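You operate a simulated robot arm through the tools that you are given. There is no shell and no other tool.

Carry out the task below with a simulated robot arm. There is one attempt and no reset: what you move stays moved.

## Task
Bring the dead machine up and start side A alone.
Fine: isolator, air valve and key on, then reset.

The check looks at the end state, three seconds after you hand in, the way a careful person would. Anything else that was tipped, shoved, dropped, spilled or broken makes it a failure.

## Robot
A 7-joint arm with a fingered hand, fixed in place. Base frame: the origin is at the foot of the arm, x ahead of it, y to its left, z up. Lengths are in mm, angles in degrees, forces in N, time in s.
With the tool pointing down near the work surface it reaches from about 100 to 680 mm from the base axis. Its first joint turns from -166.0 to 166.0 degrees. Payload 3.4 kg.
The tool frame sits at the grasp point between the pads (the TCP): z along the fingers, y along the line on which they close. The tips reach 25 mm beyond it. The gripper opens to 88 mm. The gripper's body begins 29 mm behind the TCP. The gripper is a hand of 3 fingers: y runs from the thumb to the fingers, the wrist lies at [-13, -106, -174] in the tool frame, and closing takes about 1.5 s.
Orientation is that of the tool frame in the base frame, as a unit quaternion [x, y, z, w]. With the fingers straight down and the wrist toward the robot, the tool's x, y and z point along [0, 1, 0], [1, 0, 0] and [0, 0, -1] of the base frame.

## Interface
- The arm moves only by the tool play_rows. Its argument "motion" is a list of rows, each an object (a shift or turn left out is 0, a gripper value left out holds the last) with "xyz": the shift along the tool's x, y, z in mm, a list of three; "rotation": the turn, a rotation vector about the tool's x, y, z in rad, a list of three. In form: [{"xyz": [x, y, z], "rotation": [ax, ay, az]}, ...]. A call has 1 to 20 rows; each row is the pose to reach, as a shift and turn from the pose commanded when the call began, along the tool's axes at that moment. "claw" is the opening in per cent of the stroke, from 0 (shut) to 100 (fully open), set as the call begins (left out, the last holds). A row lasts 0.2 s, in which the tool goes at most 50 mm and 8.6 degrees; a call with a longer step from one row to the next is refused whole, and so is a gripper value outside its range. Where a pose cannot be reached the arm comes as near as it can. A force on the tool above 50 N (or 10 N above the force at the start of the call, whichever is more), or a blocked arm, ends the call early, and 0.2 s more pass. The fingers move at their own pace (about 72 mm/s each) and stop on an object; they squeeze with about 23 N. The grip force told is the motor's: it shows also when the fingers shut on nothing. Time passes only in rows, and 0.2 s behind the last, so rows that repeat a pose let the fingers close. It gives the time, the measured TCP pose, the force on the tool (base axes), the opening and the grip force at its end, in the units of the frame above (readings bear some noise), with the torque about the TCP (base axes, N m) and any sound that the robot's microphone picked up.
- Cameras (640 x 400 px; columns grow to the right, rows downward): "scene" is fixed at [218.7, -651.8, 1892.4]; the picture's right is [0.97, -0.26, 0.00], its down [-0.20, -0.74, -0.64] and it looks along [0.16, 0.62, -0.77] (base axes); focal length 362 px, centre (320, 200). "wrist" rides on the gripper at [58, -85, -99] in the tool frame; the picture's right is [-0.67, 0.35, -0.66], its down [-0.69, -0.63, 0.37] and it looks along [-0.29, 0.69, 0.66] (tool axes); focal length 261 px, centre (320, 200). There is no depth. A picture from a camera that has moved, and an enlarged one, comes with that camera's place and axes in the base frame and with its lens.
- snapshot(camera): a new picture of that camera. No time passes.
- lift_body(by): slides the trunk up (or, below 0, down) by that many mm; the arm rides with it, the base frame stays. It gives what a move gives, with no picture.
- curl_fingers(index, middle, thumb_bend, thumb_turn): sets how far each is bent, from 0 (flat) to 1 (curled in); at 0.3 the hand is open as for a grip, at 0.7 the pads meet at the TCP. One left out holds its place. A second passes; each finger stops where it meets its share of the squeeze, and holds until it gets a number again. A gripper value or a shape takes the hand back. It gives what a move gives, with no picture; readings hold the bend of each and the force on the fingers (four entries, about 0 where the hand has none), thumb and palm. thumb_turn goes from beside the hand (0) to across from the fingers (1), as for a grip.
- preshape(shape): the hand has 3 fingers and takes this shape, open, in about a second: jaw (thumb against the fingers, like two jaws); tri (thumb and two fingers); tip (a fingertip pinch); poke (one finger out to press); point (the index stretched); flat (the hand flat); cup (the hand cupped); fist (a fist). The gripper value then closes the fingers along that shape, each until it touches; the sizes above hold for jaw. It gives what a move gives, with no picture.
- zoom(camera, box): a new picture of the part [left, top, right, bottom] of that camera's present view, enlarged. No time passes.
- close_job(): hands the job in; it is judged then, once.

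Places have to be worked out from the pictures, the camera data and where the tool is seen. Open the gripper and draw the arm clear of the work before you hand the job in, unless the task says otherwise.

The tools are called after "Emit:" as a command line: name --argument value ..., lists and objects as JSON in quotes. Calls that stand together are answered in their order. play_rows: Moves the arm, as the interface text tells. Its arguments: {"type":"object","properties":{"motion":{"type":"array"},"claw":{"type":"number"}},"required":["motion"]} The other tools are called the same way: lift_body (by) slides the trunk up or down; preshape (shape) gives the hand a shape; curl_fingers (index, middle, thumb_bend, thumb_turn) moves the fingers one by one; snapshot (camera) takes a picture; zoom (camera, box) takes an enlarged picture of a part of a camera's view; close_job () hands the job in.

At the start:

```text
clock: 0.0
eef_pos: [341.2, 10.1, 1395.3]
tcp_rot: [0.707, 0.708, 0.0, 0.0]
ft_force: [0.2, -0.7, -0.4]
torque: [0.01, -0.02, -0.01]
finger_gap: 87.8
grasp_force: 0.0
shape: jaw
bend: [0.3, 0.3, 0.3, 0.98]
finger forces: [0.0, 0.0, 0.0, 0.1, 0.1, 0.0]
trunk travel left (down, up): [-525.0, 65.0]
```

scene: 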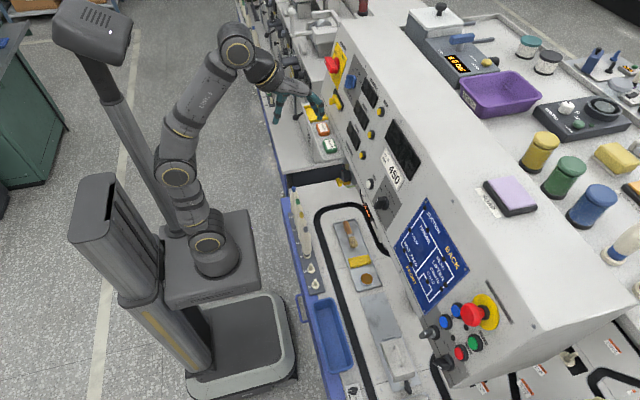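
wrist: 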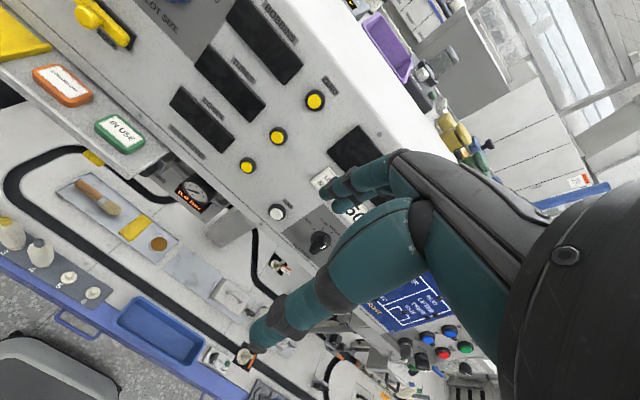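

I'll start by looking closely at the panel and surroundings from the fixed camera before moving anything.

Emit:
zoom --camera "scene" --box '[260, 30, 420, 130]'

Emit:
zoom --camera "scene" --box '[310, 110, 470, 210]'

Emit:
zoom --camera "scene" --box '[380, 190, 540, 290]'

Emit:
zoom --camera "scene" --box '[400, 280, 560, 380]'

Emit:
zoom --camera "scene" --box '[280, 160, 440, 260]'

Emit:
zoom --camera "scene" --box '[280, 280, 440, 380]'

```text
4.00 times, centred on (340, 80) of scene
camera zoom: at [218.7, -651.8, 1892.4], right [0.97, -0.26, 0.0], down [-0.2, -0.74, -0.64], along [0.16, 0.62, -0.77], focal length 1447 px, centre (240, 680)
```

zoom: 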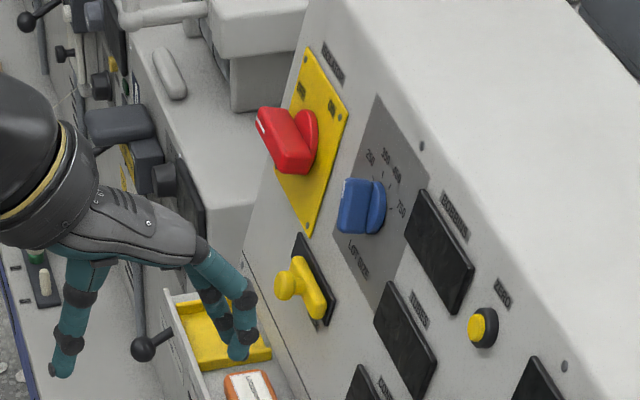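

```text
4.00 times, centred on (390, 160) of scene
camera zoom: at [218.7, -651.8, 1892.4], right [0.97, -0.26, 0.0], down [-0.2, -0.74, -0.64], along [0.16, 0.62, -0.77], focal length 1447 px, centre (40, 360)
```

zoom: 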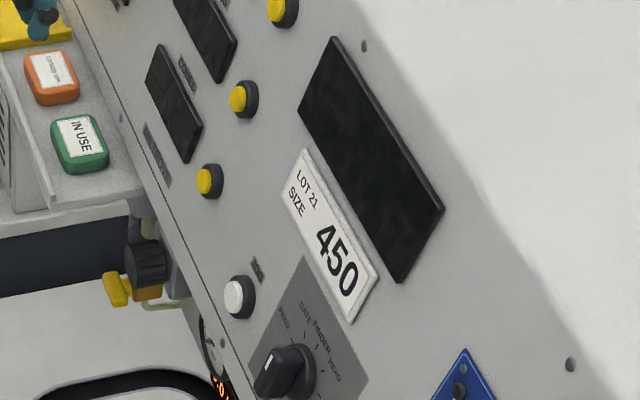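

```text
4.00 times, centred on (460, 240) of scene
camera zoom: at [218.7, -651.8, 1892.4], right [0.97, -0.26, 0.0], down [-0.2, -0.74, -0.64], along [0.16, 0.62, -0.77], focal length 1447 px, centre (-240, 40)
```

zoom: 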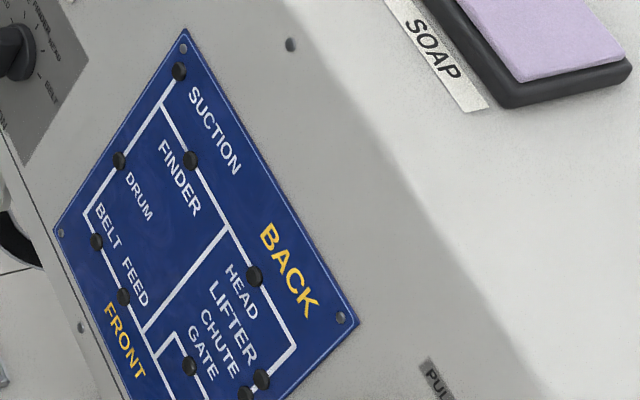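

```text
4.00 times, centred on (480, 330) of scene
camera zoom: at [218.7, -651.8, 1892.4], right [0.97, -0.26, 0.0], down [-0.2, -0.74, -0.64], along [0.16, 0.62, -0.77], focal length 1447 px, centre (-320, -320)
```

zoom: 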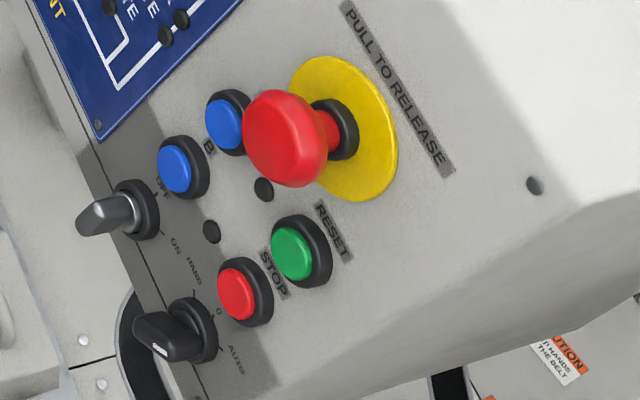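

```text
4.00 times, centred on (360, 210) of scene
camera zoom: at [218.7, -651.8, 1892.4], right [0.97, -0.26, 0.0], down [-0.2, -0.74, -0.64], along [0.16, 0.62, -0.77], focal length 1447 px, centre (160, 160)
```

zoom: 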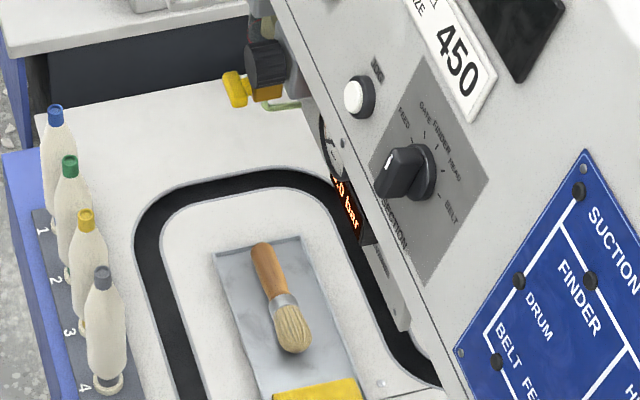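

```text
4.00 times, centred on (360, 330) of scene
camera zoom: at [218.7, -651.8, 1892.4], right [0.97, -0.26, 0.0], down [-0.2, -0.74, -0.64], along [0.16, 0.62, -0.77], focal length 1447 px, centre (160, -320)
```

zoom: 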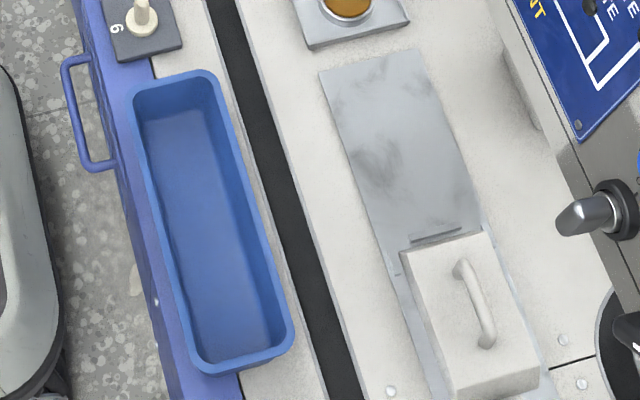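

The panel faces the robot; I triangulate it at x≈530–570 mm, leaning back about 16°, with the isolator near y≈+430 and the key/reset group near y≈−440. I'll zoom the wrist view to read labels and the air valve area.

Emit:
zoom --camera "wrist" --box '[0, 0, 240, 150]'

Emit:
zoom --camera "wrist" --box '[140, 130, 300, 230]'

Emit:
zoom --camera "wrist" --box '[340, 270, 500, 370]'

Emit:
zoom --camera "scene" --box '[320, 160, 400, 210]'

Emit:
zoom --camera "scene" --box '[420, 295, 500, 345]'

Emit:
zoom --camera "scene" --box '[400, 330, 480, 380]'

```text
2.67 times, centred on (120, 75) of wrist
camera zoom: at [256.7, 68.6, 1495.4], right [0.35, -0.67, 0.66], down [-0.63, -0.69, -0.37], along [0.69, -0.29, -0.66], focal length 695 px, centre (853, 533)
```

zoom: 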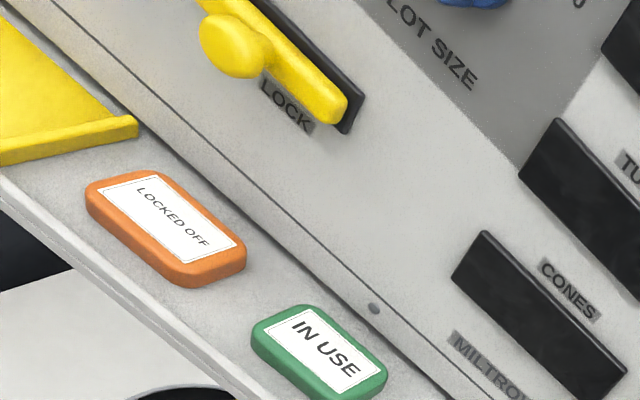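

```text
4.00 times, centred on (220, 180) of wrist
camera zoom: at [256.7, 68.6, 1495.4], right [0.35, -0.67, 0.66], down [-0.63, -0.69, -0.37], along [0.69, -0.29, -0.66], focal length 1043 px, centre (720, 280)
```

zoom: 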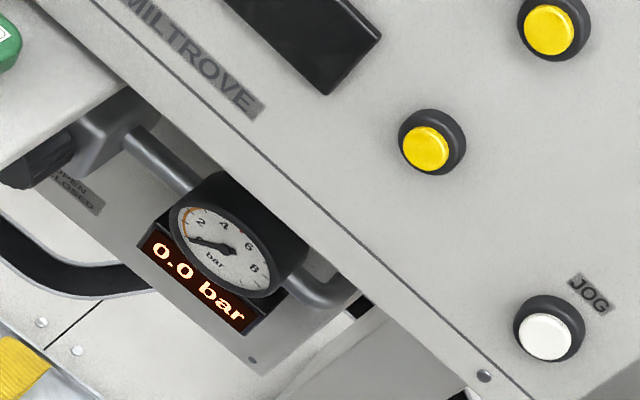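

```text
4.00 times, centred on (420, 320) of wrist
camera zoom: at [256.7, 68.6, 1495.4], right [0.35, -0.67, 0.66], down [-0.63, -0.69, -0.37], along [0.69, -0.29, -0.66], focal length 1043 px, centre (-80, -280)
```

zoom: 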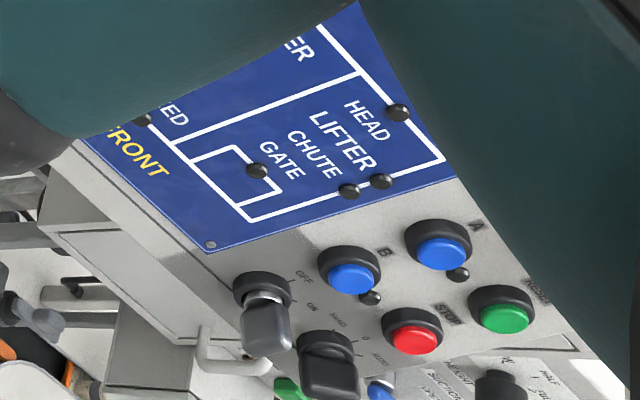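

```text
8.00 times, centred on (360, 185) of scene
camera zoom: at [218.7, -651.8, 1892.4], right [0.97, -0.26, 0.0], down [-0.2, -0.74, -0.64], along [0.16, 0.62, -0.77], focal length 2894 px, centre (0, 320)
```

zoom: 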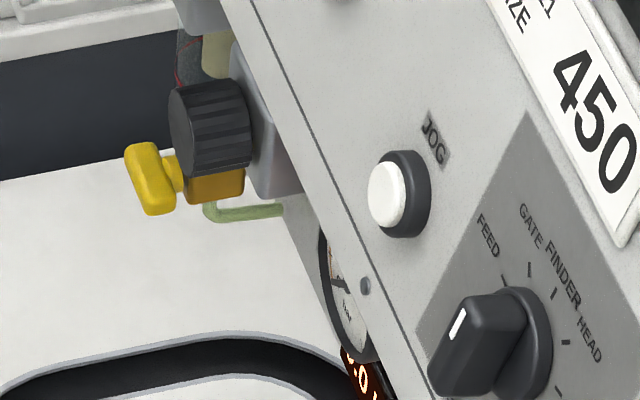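

```text
8.00 times, centred on (460, 320) of scene
camera zoom: at [218.7, -651.8, 1892.4], right [0.97, -0.26, 0.0], down [-0.2, -0.74, -0.64], along [0.16, 0.62, -0.77], focal length 2894 px, centre (-800, -760)
```

zoom: 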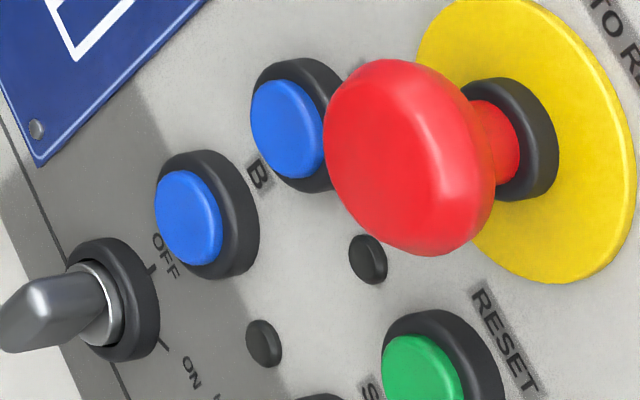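

```text
8.00 times, centred on (440, 355) of scene
camera zoom: at [218.7, -651.8, 1892.4], right [0.97, -0.26, 0.0], down [-0.2, -0.74, -0.64], along [0.16, 0.62, -0.77], focal length 2894 px, centre (-640, -1040)
```

zoom: 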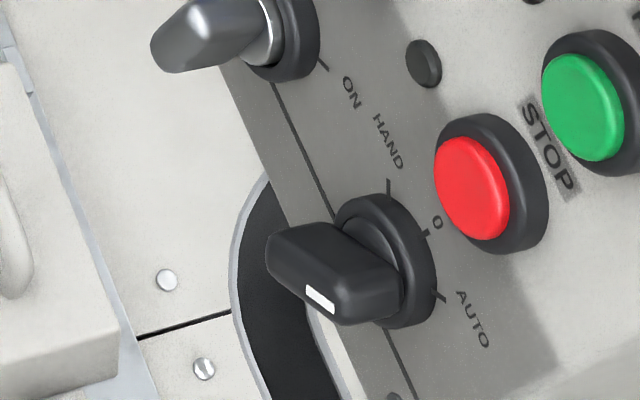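

Labels so far: upper blue = A, lower blue = B, air gauge 0.0 bar with an OPEN/CLOSED valve below the panel lip. I'll move the hand left (clear of the panel) to look at the isolator and the valve.

Emit:
play_rows --motion '[{"xyz": [40, -8, 0], "rotation": [-0.06, 0, 0]}, {"xyz": [80, -16, 0], "rotation": [-0.12, 0, 0]}, {"xyz": [120, -24, 0], "rotation": [-0.18, 0, 0]}, {"xyz": [160, -32, 0], "rotation": [-0.24, 0, 0]}, {"xyz": [200, -40, 0], "rotation": [-0.3, 0, 0]}, {"xyz": [240, -48, 0], "rotation": [-0.36, 0, 0]}, {"xyz": [280, -56, 0], "rotation": [-0.42, 0, 0]}, {"xyz": [320, -64, 0], "rotation": [-0.48, 0, 0]}]'

Emit:
snapshot --camera "wrist"

Emit:
snapshot --camera "scene"

```text
clock: 1.8
eef_pos: [277.3, 330.7, 1394.8]
tcp_rot: [0.687, 0.687, 0.167, 0.168]
ft_force: [1.0, 0.3, 0.4]
torque: [-0.02, 0.03, 0.02]
finger_gap: 87.6
grasp_force: 0.1
shape: jaw
bend: [0.3, 0.3, 0.3, 0.98]
finger forces: [0.1, 0.0, 0.1, 0.1, 0.1, 0.0]
trunk travel left (down, up): [-525.0, 65.0]
```

```text
taken
camera wrist: at [155.6, 387.9, 1444.5], right [0.01, -0.67, 0.74], down [-0.39, -0.69, -0.61], along [0.92, -0.29, -0.27], focal length 261 px, centre (320, 200)
```

wrist: 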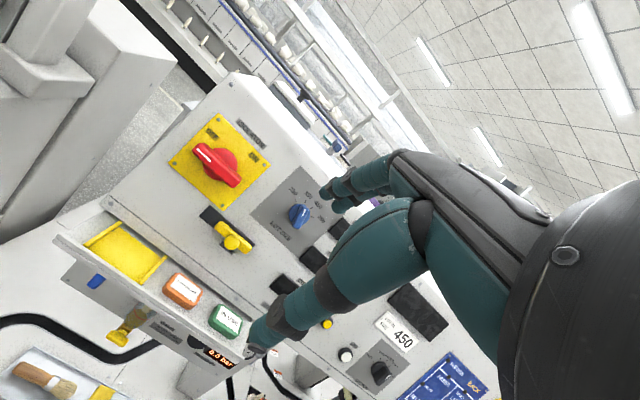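

```text
taken
```

scene: 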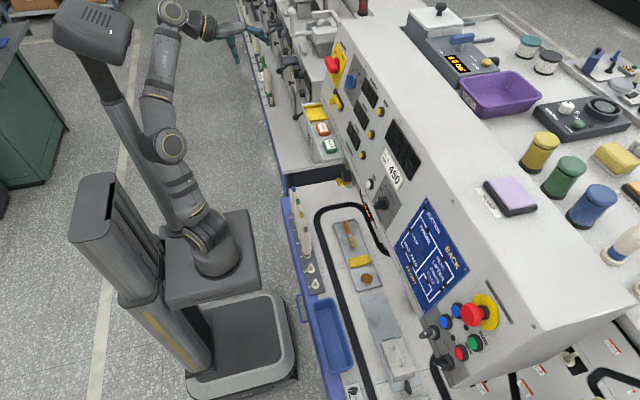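

Good view now. I zoom in on the isolator and the valve.

Emit:
zoom --camera "wrist" --box '[140, 90, 300, 190]'

Emit:
zoom --camera "wrist" --box '[60, 260, 260, 385]'

Emit:
zoom --camera "wrist" --box '[180, 190, 300, 265]'

Emit:
zoom --camera "scene" --box '[310, 40, 374, 80]'

```text
4.00 times, centred on (220, 140) of wrist
camera zoom: at [155.6, 387.9, 1444.5], right [0.01, -0.67, 0.74], down [-0.39, -0.69, -0.61], along [0.92, -0.29, -0.27], focal length 1043 px, centre (720, 440)
```

zoom: 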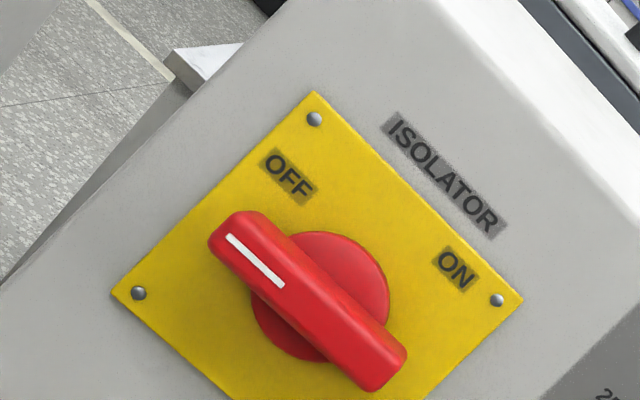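

```text
3.20 times, centred on (160, 322) of wrist
camera zoom: at [155.6, 387.9, 1444.5], right [0.01, -0.67, 0.74], down [-0.39, -0.69, -0.61], along [0.92, -0.29, -0.27], focal length 834 px, centre (832, -192)
```

zoom: 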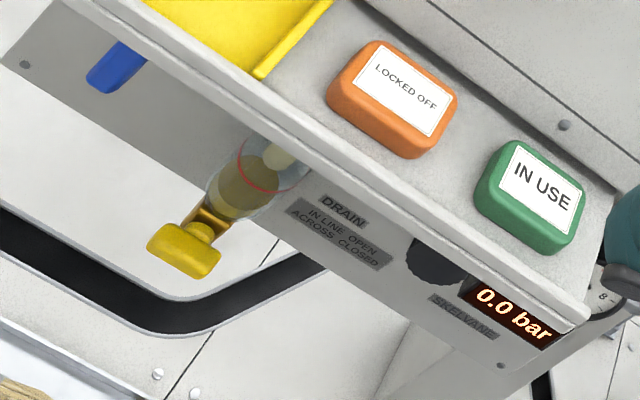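

```text
5.33 times, centred on (240, 228) of wrist
camera zoom: at [155.6, 387.9, 1444.5], right [0.01, -0.67, 0.74], down [-0.39, -0.69, -0.61], along [0.92, -0.29, -0.27], focal length 1390 px, centre (747, 53)
```

zoom: 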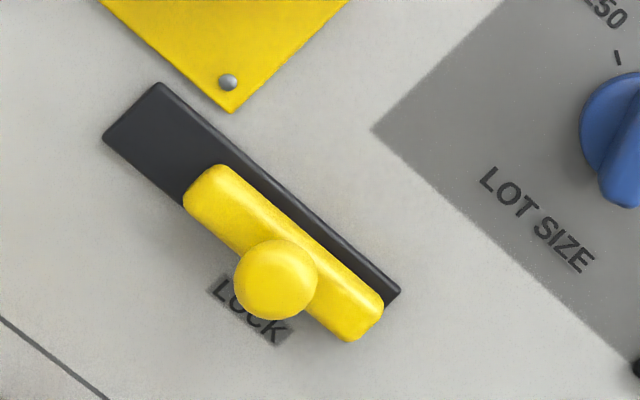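

```text
10.00 times, centred on (342, 60) of scene
camera zoom: at [218.7, -651.8, 1892.4], right [0.97, -0.26, 0.0], down [-0.2, -0.74, -0.64], along [0.16, 0.62, -0.77], focal length 3617 px, centre (100, 1600)
```

zoom: 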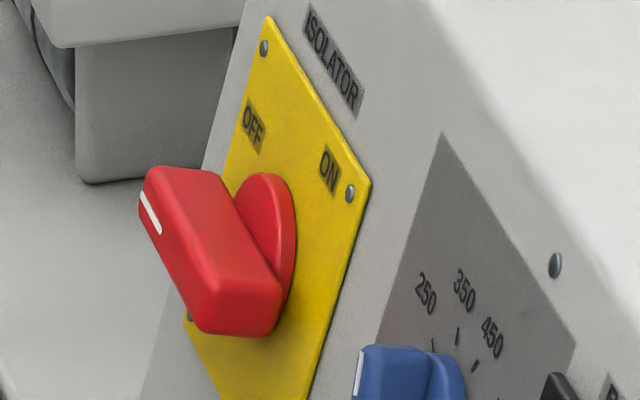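

The isolator handle is horizontal with its mark at OFF (left); ON is 90° clockwise, and its axis is at about [557, 412, 1251] on the plate. The air unit hangs under the tray at z≈780–950, with a yellow tap and a blue lever I need to tell apart, so I lower the trunk for a level view.

Emit:
lift_body --by -300

Emit:
snapshot --camera "wrist"

```text
clock: 4.8
eef_pos: [275.9, 329.4, 1094.1]
tcp_rot: [0.687, 0.687, 0.168, 0.168]
ft_force: [-1.1, 0.4, 0.0]
torque: [-0.04, -0.01, 0.03]
finger_gap: 87.6
grasp_force: 0.0
shape: jaw
bend: [0.3, 0.3, 0.3, 0.98]
finger forces: [0.0, 0.1, 0.1, 0.0, 0.0, 0.0]
trunk travel left (down, up): [-225.0, 365.0]
```

```text
taken
camera wrist: at [155.1, 386.5, 1144.9], right [0.01, -0.67, 0.74], down [-0.39, -0.69, -0.62], along [0.92, -0.29, -0.27], focal length 261 px, centre (320, 200)
```

wrist: 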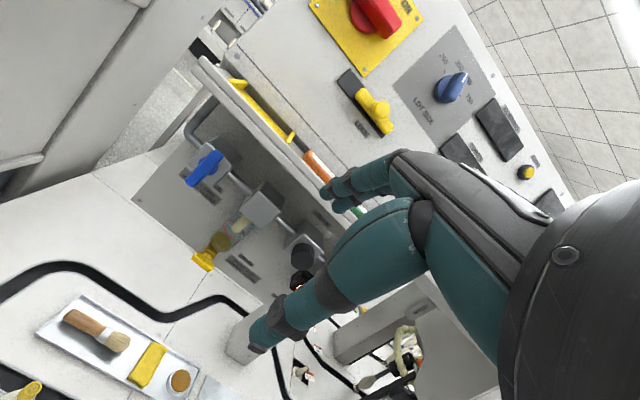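

Emit:
zoom --camera "wrist" --box '[130, 120, 330, 245]'

Emit:
zoom --camera "wrist" --box '[170, 140, 250, 190]'

Emit:
zoom --camera "wrist" --box '[180, 195, 340, 295]'

```text
3.20 times, centred on (230, 182) of wrist
camera zoom: at [155.1, 386.5, 1144.9], right [0.01, -0.67, 0.74], down [-0.39, -0.69, -0.62], along [0.92, -0.29, -0.27], focal length 834 px, centre (608, 256)
```

zoom: 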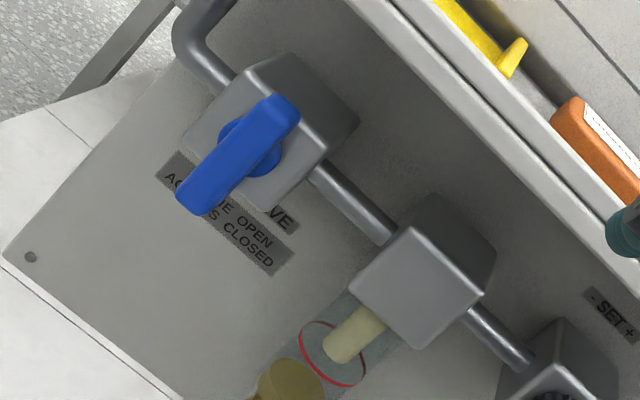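

```text
8.00 times, centred on (210, 165) of wrist
camera zoom: at [155.1, 386.5, 1144.9], right [0.01, -0.67, 0.74], down [-0.39, -0.69, -0.62], along [0.92, -0.29, -0.27], focal length 2085 px, centre (1200, 480)
```

zoom: 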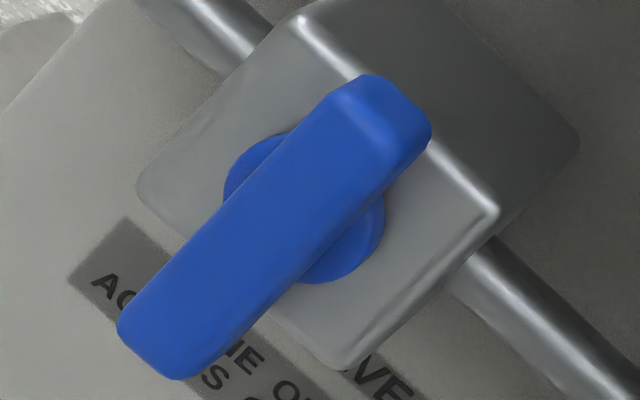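

```text
4.00 times, centred on (260, 245) of wrist
camera zoom: at [155.1, 386.5, 1144.9], right [0.01, -0.67, 0.74], down [-0.39, -0.69, -0.62], along [0.92, -0.29, -0.27], focal length 1043 px, centre (560, 20)
```

zoom: 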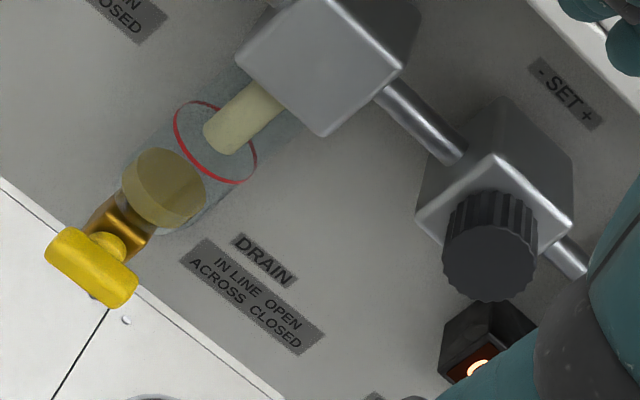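

The blue lever is the air valve ("…VALVE, in line open / across closed"), currently vertical = closed; the yellow one is the drain, which stays closed. I'll do the isolator first: raise the trunk 150 and bring the hand in front of the knob, pointing into the panel.

Emit:
lift_body --by 150

Emit:
play_rows --motion '[{"xyz": [10, 20, 5], "rotation": [-0.104, 0, 0]}, {"xyz": [21, 41, 10], "rotation": [-0.207, 0, 0]}, {"xyz": [31, 61, 16], "rotation": [-0.311, 0, 0]}, {"xyz": [41, 82, 21], "rotation": [-0.415, 0, 0]}, {"xyz": [52, 102, 26], "rotation": [-0.518, 0, 0]}, {"xyz": [62, 123, 31], "rotation": [-0.622, 0, 0]}, {"xyz": [73, 143, 37], "rotation": [-0.725, 0, 0]}, {"xyz": [83.1, 163.9, 41.9], "rotation": [-0.829, 0, 0]}]'

Emit:
snapshot --camera "scene"

Emit:
snapshot --camera "wrist"

```text
clock: 6.5
eef_pos: [276.3, 328.9, 1245.6]
tcp_rot: [0.687, 0.687, 0.168, 0.168]
ft_force: [0.3, -0.2, 0.4]
torque: [0.0, 0.02, 0.03]
finger_gap: 88.0
grasp_force: 0.0
shape: jaw
bend: [0.3, 0.3, 0.3, 0.98]
finger forces: [0.0, 0.1, 0.0, 0.0, 0.0, 0.0]
trunk travel left (down, up): [-375.0, 215.0]
```

```text
clock: 8.3
eef_pos: [440.3, 412.0, 1284.1]
tcp_rot: [0.56, 0.561, 0.431, 0.431]
ft_force: [-0.4, 0.1, -0.7]
torque: [0.0, 0.02, -0.01]
finger_gap: 87.9
grasp_force: 0.1
shape: jaw
bend: [0.3, 0.3, 0.3, 0.98]
finger forces: [0.0, 0.0, 0.0, 0.0, 0.0, 0.1]
trunk travel left (down, up): [-375.0, 215.0]
```

```text
taken
```

scene: 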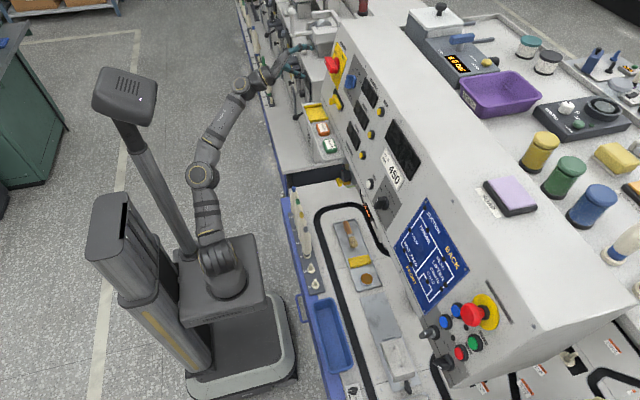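

```text
taken
camera wrist: at [323.0, 469.6, 1227.8], right [-0.54, -0.67, 0.51], down [0.19, -0.69, -0.7], along [0.82, -0.28, 0.5], focal length 261 px, centre (320, 200)
```

wrist: 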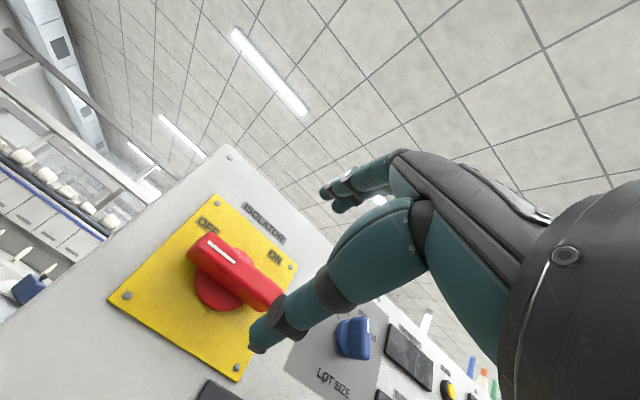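

Emit:
zoom --camera "wrist" --box '[160, 190, 320, 290]'

Emit:
zoom --camera "scene" --box '[270, 20, 366, 80]'

```text
4.00 times, centred on (240, 240) of wrist
camera zoom: at [323.0, 469.6, 1227.8], right [-0.54, -0.67, 0.51], down [0.19, -0.69, -0.7], along [0.82, -0.28, 0.5], focal length 1043 px, centre (640, 40)
```

zoom: 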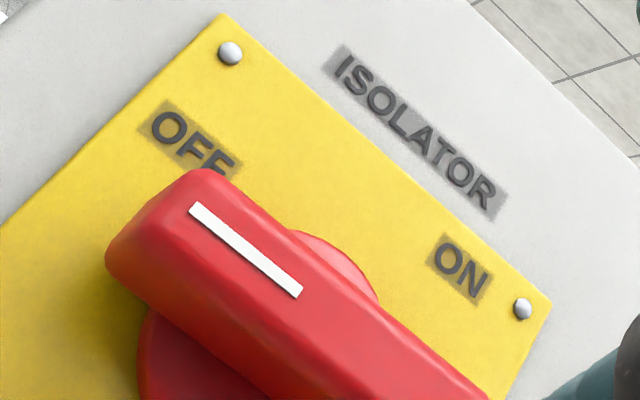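

```text
6.67 times, centred on (318, 50) of scene
camera zoom: at [218.7, -651.8, 1892.4], right [0.97, -0.26, 0.0], down [-0.2, -0.74, -0.64], along [0.16, 0.62, -0.77], focal length 2412 px, centre (333, 1200)
```

zoom: 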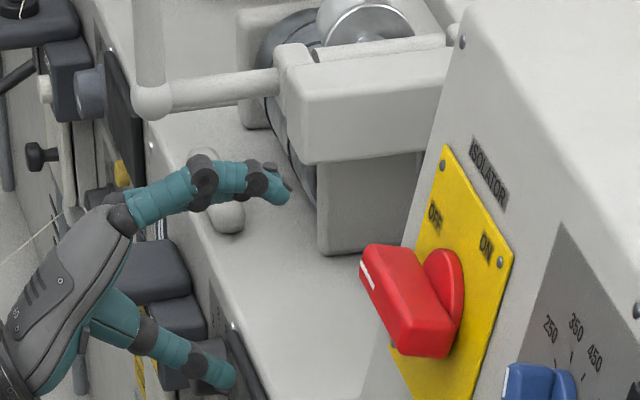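

The bar lies horizontally and my estimate of its centre matches the wrist view, fingers above it and thumb below. I advance along the tool axis until the pads straddle the bar.

Emit:
play_rows --motion '[{"xyz": [0, 0, 20]}, {"xyz": [0, 0, 40]}, {"xyz": [0, 0, 55]}, {"xyz": [0, 0, 65]}, {"xyz": [0, 0, 75]}]' --claw 100

Emit:
zoom --camera "wrist" --box '[120, 100, 440, 300]'

Emit:
zoom --camera "scene" --box '[290, 30, 370, 80]'

```text
clock: 9.6
eef_pos: [513.3, 411.5, 1264.1]
tcp_rot: [0.561, 0.561, 0.431, 0.431]
ft_force: [1.0, 0.0, -0.8]
torque: [0.02, 0.0, 0.0]
finger_gap: 87.9
grasp_force: 0.1
shape: jaw
bend: [0.3, 0.3, 0.3, 0.98]
finger forces: [0.0, 0.0, 0.1, 0.0, 0.0, 0.0]
trunk travel left (down, up): [-375.0, 215.0]
```

```text
2.00 times, centred on (280, 200) of wrist
camera zoom: at [395.7, 469.7, 1207.8], right [-0.54, -0.67, 0.51], down [0.19, -0.69, -0.7], along [0.82, -0.29, 0.5], focal length 521 px, centre (400, 200)
```

zoom: 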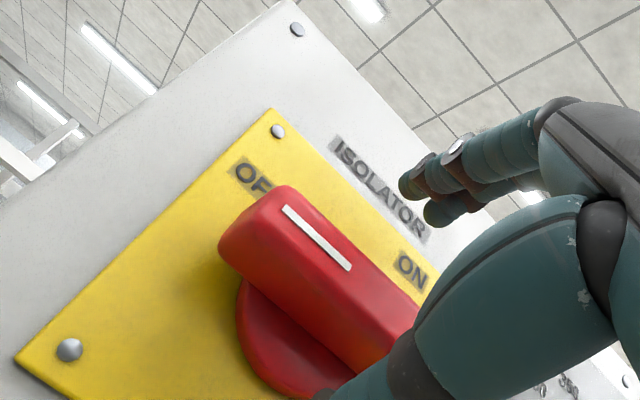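

```text
8.00 times, centred on (330, 55) of scene
camera zoom: at [218.7, -651.8, 1892.4], right [0.97, -0.26, 0.0], down [-0.2, -0.74, -0.64], along [0.16, 0.62, -0.77], focal length 2894 px, centre (240, 1360)
```

zoom: 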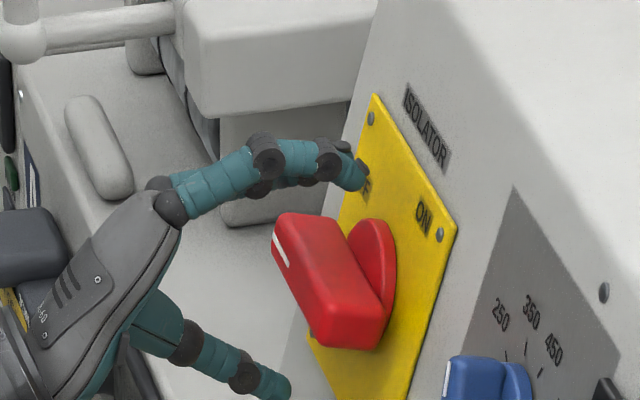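

The fingers are above and the thumb below the bar. I close on it and watch the force readings.

Emit:
play_rows --motion '[{"xyz": [0, 0, 0]}, {"xyz": [0, 0, 0]}, {"xyz": [0, 0, 0]}, {"xyz": [0, 0, 0]}, {"xyz": [0, 0, 0]}, {"xyz": [0, 0, 0]}, {"xyz": [0, 0, 0]}, {"xyz": [0, 0, 0]}]' --claw 0

Emit:
zoom --camera "wrist" --box '[120, 100, 440, 300]'

Emit:
zoom --camera "scene" --box '[290, 30, 370, 80]'

```text
clock: 11.3
eef_pos: [513.0, 411.5, 1263.7]
tcp_rot: [0.56, 0.561, 0.431, 0.431]
ft_force: [0.4, -0.7, -0.5]
torque: [0.01, -0.03, 0.01]
finger_gap: 14.8
grasp_force: 22.5
shape: jaw
bend: [0.73, 0.61, 0.74, 1.0]
finger forces: [13.4, 7.1, 0.0, 0.1, 20.5, 0.1]
trunk travel left (down, up): [-375.0, 215.0]
```

```text
2.00 times, centred on (280, 200) of wrist
camera zoom: at [395.9, 469.5, 1207.8], right [-0.54, -0.67, 0.51], down [0.19, -0.69, -0.7], along [0.82, -0.29, 0.5], focal length 521 px, centre (400, 200)
```

zoom: 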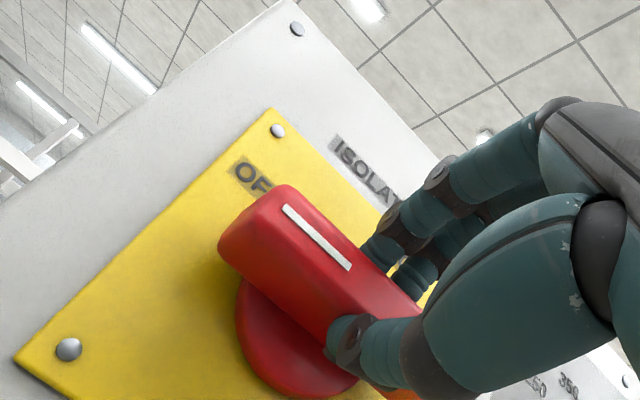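

```text
8.00 times, centred on (330, 55) of scene
camera zoom: at [218.7, -651.8, 1892.4], right [0.97, -0.26, 0.0], down [-0.2, -0.74, -0.64], along [0.16, 0.62, -0.77], focal length 2894 px, centre (240, 1360)
```

zoom: 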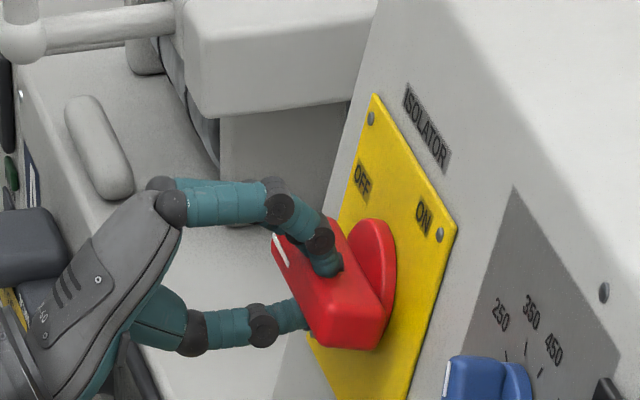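

All three digits hold the bar (about 20 N). I turn about the tool axis clockwise (towards ON), a first part to check it follows.

Emit:
play_rows --motion '[{"rotation": [0, 0, 0.1]}, {"rotation": [0, 0, 0.2]}, {"rotation": [0, 0, 0.3]}, {"rotation": [0, 0, 0.4]}]'

Emit:
zoom --camera "wrist" --box '[120, 100, 440, 300]'

Emit:
zoom --camera "scene" --box '[290, 30, 370, 80]'

```text
clock: 12.3
eef_pos: [498.3, 396.7, 1250.2]
tcp_rot: [0.661, 0.437, 0.508, 0.337]
ft_force: [-0.2, 7.0, 9.7]
torque: [0.02, -0.37, 0.07]
finger_gap: 12.6
grasp_force: 22.9
shape: jaw
bend: [0.73, 0.64, 0.78, 0.96]
finger forces: [20.7, 5.5, 0.0, 0.0, 16.6, 0.0]
out of reach, approached as far as the arm can: row 2, 3, 4
trunk travel left (down, up): [-375.0, 215.0]
```

```text
2.00 times, centred on (280, 200) of wrist
camera zoom: at [389.3, 482.3, 1222.5], right [-0.62, -0.75, 0.22], down [0.14, -0.39, -0.91], along [0.77, -0.53, 0.34], focal length 521 px, centre (400, 200)
```

zoom: 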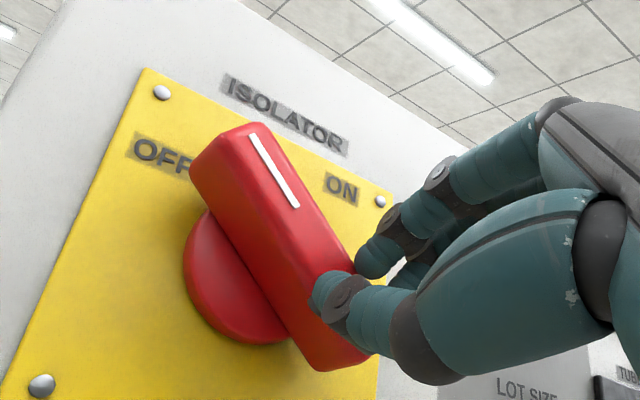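

```text
8.00 times, centred on (330, 55) of scene
camera zoom: at [218.7, -651.8, 1892.4], right [0.97, -0.26, 0.0], down [-0.2, -0.74, -0.64], along [0.16, 0.62, -0.77], focal length 2894 px, centre (240, 1360)
```

zoom: 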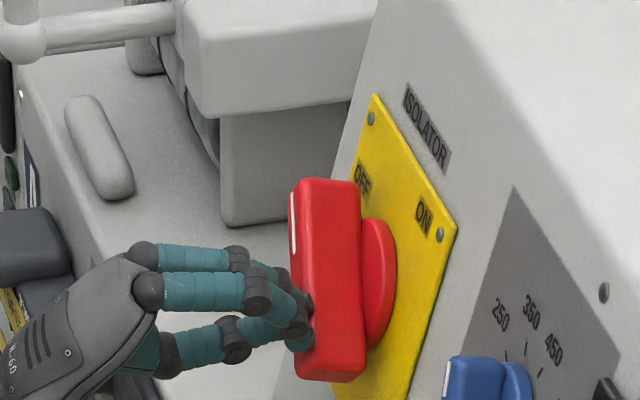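

The knob followed about 35–40°, but the arm ran out of reach at this trunk height. I open the hand here and back off, then raise the trunk to gain reach.

Emit:
play_rows --motion '[{"xyz": [0, 0, 0]}, {"xyz": [0, 0, 0]}, {"xyz": [0, 0, 0]}, {"xyz": [0, 0, 0]}, {"xyz": [0, 0, 0]}, {"xyz": [0, 0, 0]}]' --claw 100

Emit:
play_rows --motion '[{"xyz": [0, 0, -20]}, {"xyz": [0, 0, -45]}, {"xyz": [0, 0, -70]}]'

Emit:
snapshot --camera "wrist"

Emit:
snapshot --camera "scene"

```text
clock: 13.8
eef_pos: [499.8, 395.4, 1249.8]
tcp_rot: [0.662, 0.437, 0.507, 0.337]
ft_force: [-0.5, 0.3, 0.7]
torque: [-0.01, 0.01, 0.0]
finger_gap: 87.8
grasp_force: 0.0
shape: jaw
bend: [0.3, 0.3, 0.3, 0.98]
finger forces: [0.0, 0.0, 0.0, 0.0, 0.0, 0.0]
trunk travel left (down, up): [-375.0, 215.0]
```

```text
clock: 14.6
eef_pos: [439.7, 406.5, 1277.2]
tcp_rot: [0.662, 0.437, 0.507, 0.337]
ft_force: [0.3, -0.7, -0.1]
torque: [0.0, 0.02, 0.0]
finger_gap: 87.5
grasp_force: 0.2
shape: jaw
bend: [0.3, 0.3, 0.3, 0.98]
finger forces: [0.1, 0.0, 0.1, 0.1, 0.1, 0.0]
out of reach, approached as far as the arm can: row 1, 2, 3
trunk travel left (down, up): [-375.0, 215.0]
```

```text
taken
camera wrist: at [329.1, 492.8, 1249.2], right [-0.62, -0.75, 0.23], down [0.13, -0.39, -0.91], along [0.77, -0.53, 0.34], focal length 261 px, centre (320, 200)
```

wrist: 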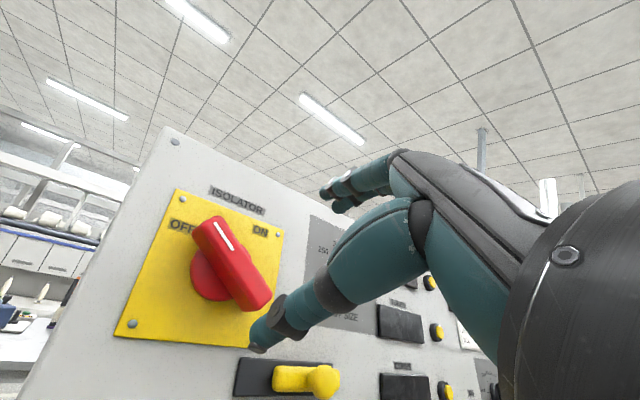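

```text
taken
```

scene: 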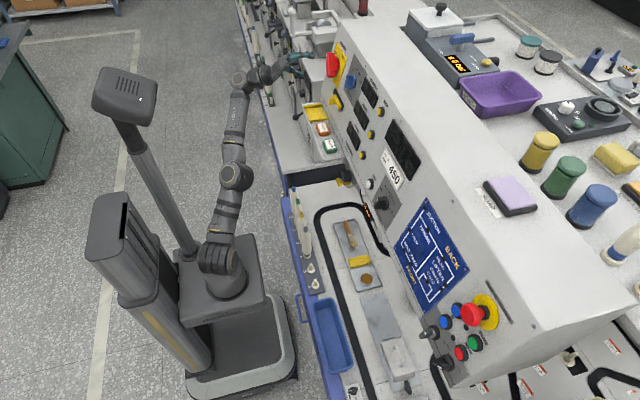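

The knob stands at roughly 45° now. I raise the trunk 200 mm so the arm can comfortably roll further.

Emit:
lift_body --by 200

Emit:
zoom --camera "scene" --box '[300, 40, 364, 80]'

```text
clock: 16.7
eef_pos: [438.4, 407.1, 1476.6]
tcp_rot: [0.662, 0.438, 0.507, 0.336]
ft_force: [0.8, -0.1, 0.2]
torque: [0.02, -0.01, -0.01]
finger_gap: 87.5
grasp_force: 0.0
shape: jaw
bend: [0.3, 0.3, 0.3, 0.98]
finger forces: [0.1, 0.1, 0.0, 0.0, 0.1, 0.0]
trunk travel left (down, up): [-575.0, 15.0]
```

```text
10.00 times, centred on (332, 60) of scene
camera zoom: at [218.7, -651.8, 1892.4], right [0.97, -0.26, 0.0], down [-0.2, -0.74, -0.64], along [0.16, 0.62, -0.77], focal length 3617 px, centre (200, 1600)
```

zoom: 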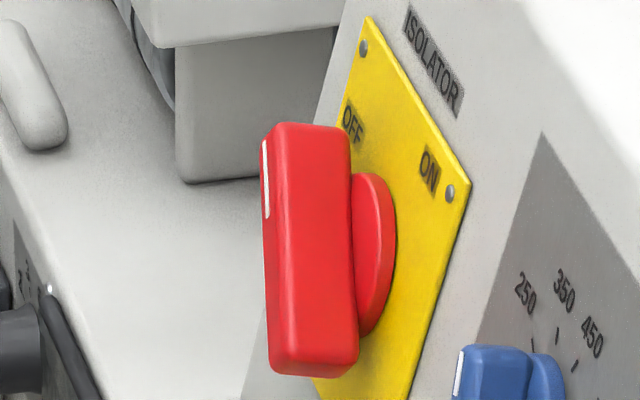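

The bar is at ~44°, still needs ~46° more. I bring the hand back down in front of it with the trunk high, rolling the hand to match the bar.

Emit:
play_rows --motion '[{"xyz": [-11, -29, 9], "rotation": [0, 0, 0.06]}, {"xyz": [-22, -58, 17], "rotation": [0, 0, 0.12]}, {"xyz": [-34, -87, 26], "rotation": [0, 0, 0.18]}, {"xyz": [-45, -116, 35], "rotation": [0, 0, 0.24]}, {"xyz": [-56, -145, 44], "rotation": [0, 0, 0.3]}, {"xyz": [-67.7, -174.2, 52.4], "rotation": [0, 0, 0.36]}]'

Emit:
snapshot --camera "wrist"

Emit:
snapshot --camera "scene"

```text
clock: 18.1
eef_pos: [456.4, 445.7, 1291.8]
tcp_rot: [0.731, 0.31, 0.558, 0.241]
ft_force: [0.0, -0.3, 0.1]
torque: [0.01, 0.0, 0.02]
finger_gap: 87.6
grasp_force: 0.0
shape: jaw
bend: [0.3, 0.3, 0.3, 0.98]
finger forces: [0.1, 0.0, 0.1, 0.0, 0.0, 0.1]
out of reach, approached as far as the arm can: row 1, 2, 3, 4, 5, 6
trunk travel left (down, up): [-575.0, 15.0]
```

```text
taken
camera wrist: at [356.9, 546.9, 1297.9], right [-0.69, -0.72, -0.03], down [0.11, -0.06, -0.99], along [0.71, -0.69, 0.12], focal length 261 px, centre (320, 200)
```

wrist: 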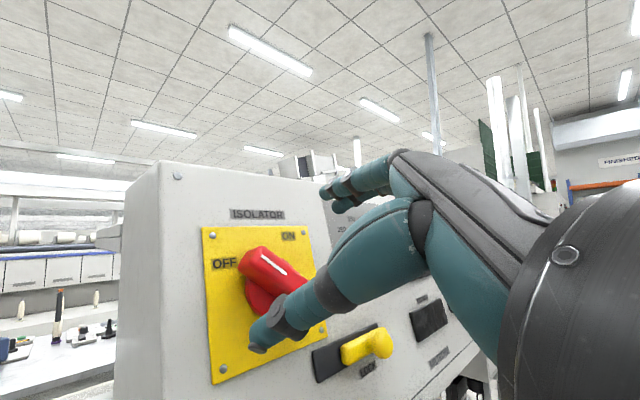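

```text
taken
```

scene: 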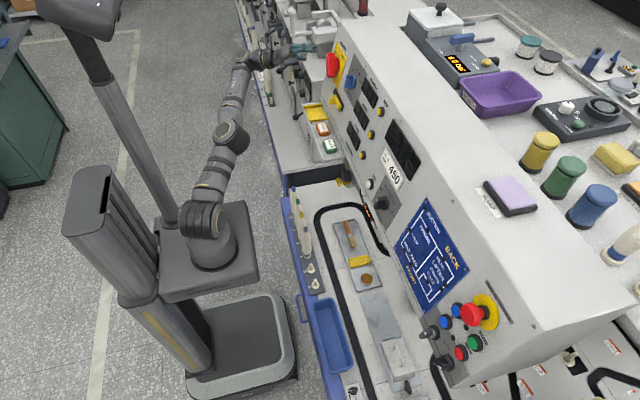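

Rolling further is limited by the wrist joints, not by reach, so I'll finish by pushing the bar with a fingertip instead. I unroll the hand, back off, and make the poke shape to see where the fingertip is.

Emit:
play_rows --motion '[{"xyz": [0, 0, -15], "rotation": [0, 0, -0.13]}, {"xyz": [0, 0, -30], "rotation": [0, 0, -0.26]}, {"xyz": [0, 0, -45], "rotation": [0, 0, -0.39]}, {"xyz": [0, 0, -60], "rotation": [0, 0, -0.52]}, {"xyz": [0, 0, -60], "rotation": [0, 0, -0.65]}, {"xyz": [0, 0, -60], "rotation": [0, 0, -0.76]}]'

Emit:
preshape --shape "poke"

Emit:
snapshot --camera "wrist"

Emit:
zoom --camera "scene" --box '[230, 20, 390, 120]'

```text
clock: 19.5
eef_pos: [420.0, 527.9, 1335.1]
tcp_rot: [0.57, 0.552, 0.436, 0.424]
ft_force: [0.2, 0.2, 0.1]
torque: [-0.02, -0.03, 0.04]
finger_gap: 87.6
grasp_force: 0.1
shape: jaw
bend: [0.3, 0.3, 0.3, 0.98]
finger forces: [0.0, 0.0, 0.1, 0.0, 0.2, 0.0]
out of reach, approached as far as the arm can: row 1, 2, 3, 4, 5, 6
trunk travel left (down, up): [-575.0, 15.0]
```

```text
clock: 20.4
eef_pos: [420.8, 527.0, 1335.2]
tcp_rot: [0.571, 0.551, 0.436, 0.423]
ft_force: [0.6, 0.2, -0.1]
torque: [0.01, 0.02, 0.0]
finger_gap: 0.0
grasp_force: 0.0
shape: poke
bend: [0.7, 0.7, 1.0, 1.0]
finger forces: [0.1, 0.0, 0.1, 0.0, 0.1, 0.1]
trunk travel left (down, up): [-575.0, 15.0]
```

```text
taken
camera wrist: at [302.8, 588.6, 1281.1], right [-0.55, -0.68, 0.49], down [0.18, -0.67, -0.72], along [0.81, -0.31, 0.49], focal length 261 px, centre (320, 200)
```

wrist: 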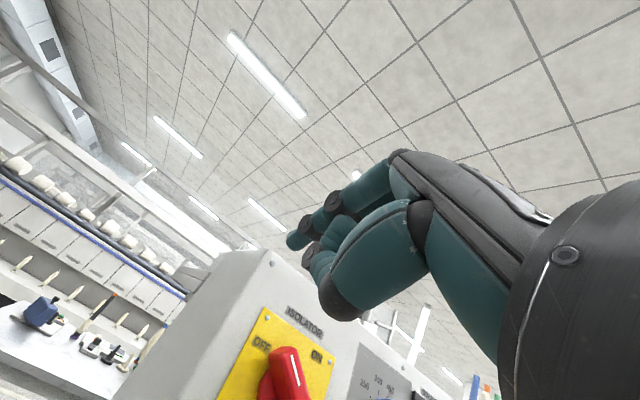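

```text
4.00 times, centred on (310, 70) of scene
camera zoom: at [218.7, -651.8, 1892.4], right [0.97, -0.26, 0.0], down [-0.2, -0.74, -0.64], along [0.16, 0.62, -0.77], focal length 1447 px, centre (360, 720)
```

zoom: 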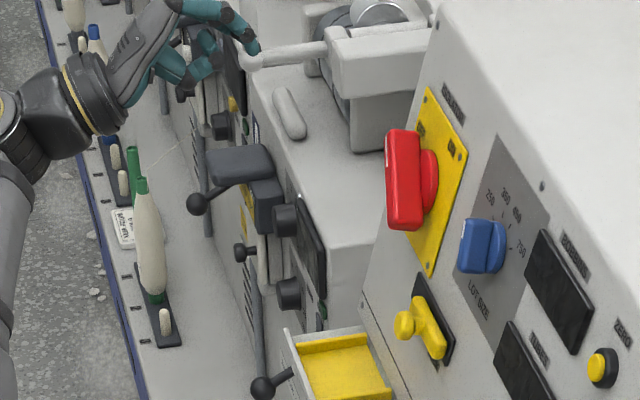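

The arm drifted into an awkward joint configuration (y=527 instead of ~412). I move the hand back toward the robot's centre, away from both machines, to recover a good posture.

Emit:
play_rows --motion '[{"xyz": [-30, 0, -10]}, {"xyz": [-60, 0, -20]}, {"xyz": [-90, 0, -30]}, {"xyz": [-120, 0, -40]}, {"xyz": [-150, 0, -50]}, {"xyz": [-180, 0, -60]}, {"xyz": [-210, 0, -70]}, {"xyz": [-240, 0, -80]}]'

Emit:
snapshot --camera "scene"

```text
clock: 21.7
eef_pos: [440.6, 323.0, 1351.6]
tcp_rot: [0.606, 0.51, 0.39, 0.469]
ft_force: [-1.0, 0.8, 0.8]
torque: [0.0, 0.03, -0.03]
finger_gap: 0.3
grasp_force: 0.0
shape: poke
bend: [0.7, 0.7, 1.0, 1.0]
finger forces: [0.0, 0.0, 0.0, 0.1, 0.0, 0.0]
out of reach, approached as far as the arm can: row 1, 2, 3
trunk travel left (down, up): [-575.0, 15.0]
stopped in row 6: the arm was blocked; the commanded pose is now the measured one
```

```text
taken
```

scene: 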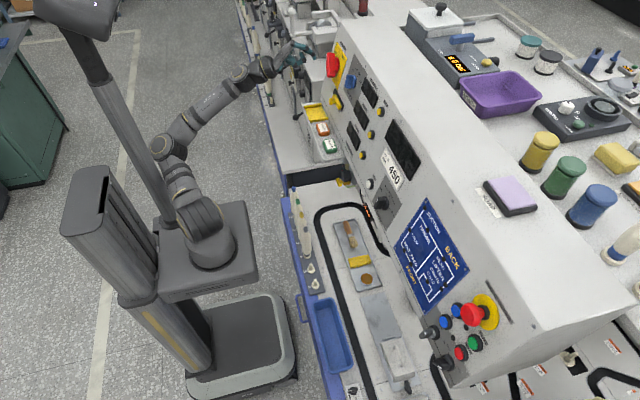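

Emit:
zoom --camera "scene" --box '[90, 20, 378, 200]'

Emit:
snapshot --camera "wrist"

```text
2.22 times, centred on (234, 110) of scene
camera zoom: at [218.7, -651.8, 1892.4], right [0.97, -0.26, 0.0], down [-0.2, -0.74, -0.64], along [0.16, 0.62, -0.77], focal length 804 px, centre (511, 400)
```

zoom: 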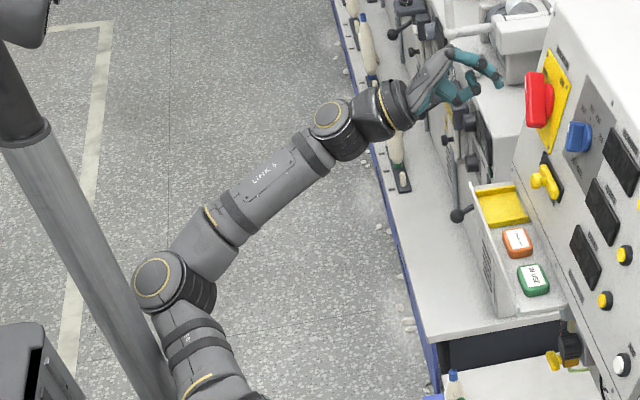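

```text
taken
camera wrist: at [335.5, 400.0, 1295.1], right [-0.65, -0.56, 0.51], down [0.07, -0.71, -0.7], along [0.75, -0.42, 0.5], focal length 261 px, centre (320, 200)
```

wrist: 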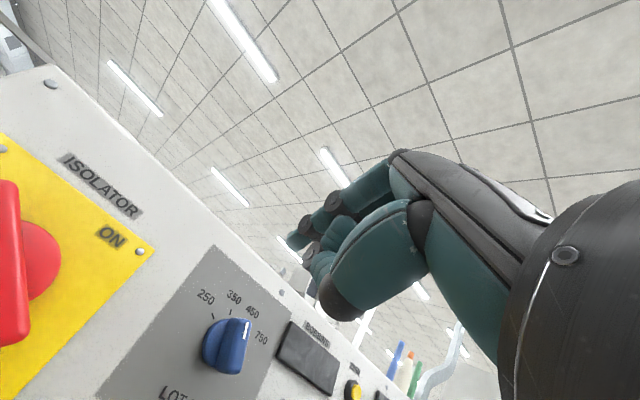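

The elbow seems to have brushed the robot's own mast; the hand is free. I'll ease the hand sideways (−y) and slightly outward in small steps so the elbow comes away.

Emit:
play_rows --motion '[{"xyz": [-10, 0, 4]}, {"xyz": [-20, 0, 8]}, {"xyz": [-30, 0, 12]}, {"xyz": [-40, 0, 15]}, {"xyz": [-50, 0, 18]}, {"xyz": [-60, 0, 20]}]'

Emit:
zoom --camera "scene" --box '[90, 20, 378, 200]'

```text
clock: 23.1
eef_pos: [460.9, 248.1, 1346.8]
tcp_rot: [0.615, 0.502, 0.383, 0.472]
ft_force: [-0.3, -1.0, 0.5]
torque: [0.02, -0.02, -0.01]
finger_gap: 0.0
grasp_force: 0.0
shape: poke
bend: [0.7, 0.7, 1.0, 1.0]
finger forces: [0.1, 0.0, 0.0, 0.1, 0.1, 0.0]
trunk travel left (down, up): [-575.0, 15.0]
```

```text
2.22 times, centred on (234, 110) of scene
camera zoom: at [218.7, -651.8, 1892.4], right [0.97, -0.26, 0.0], down [-0.2, -0.74, -0.64], along [0.16, 0.62, -0.77], focal length 804 px, centre (511, 400)
```

zoom: 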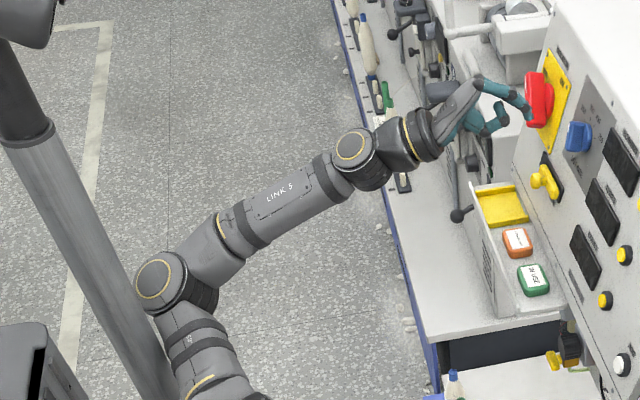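

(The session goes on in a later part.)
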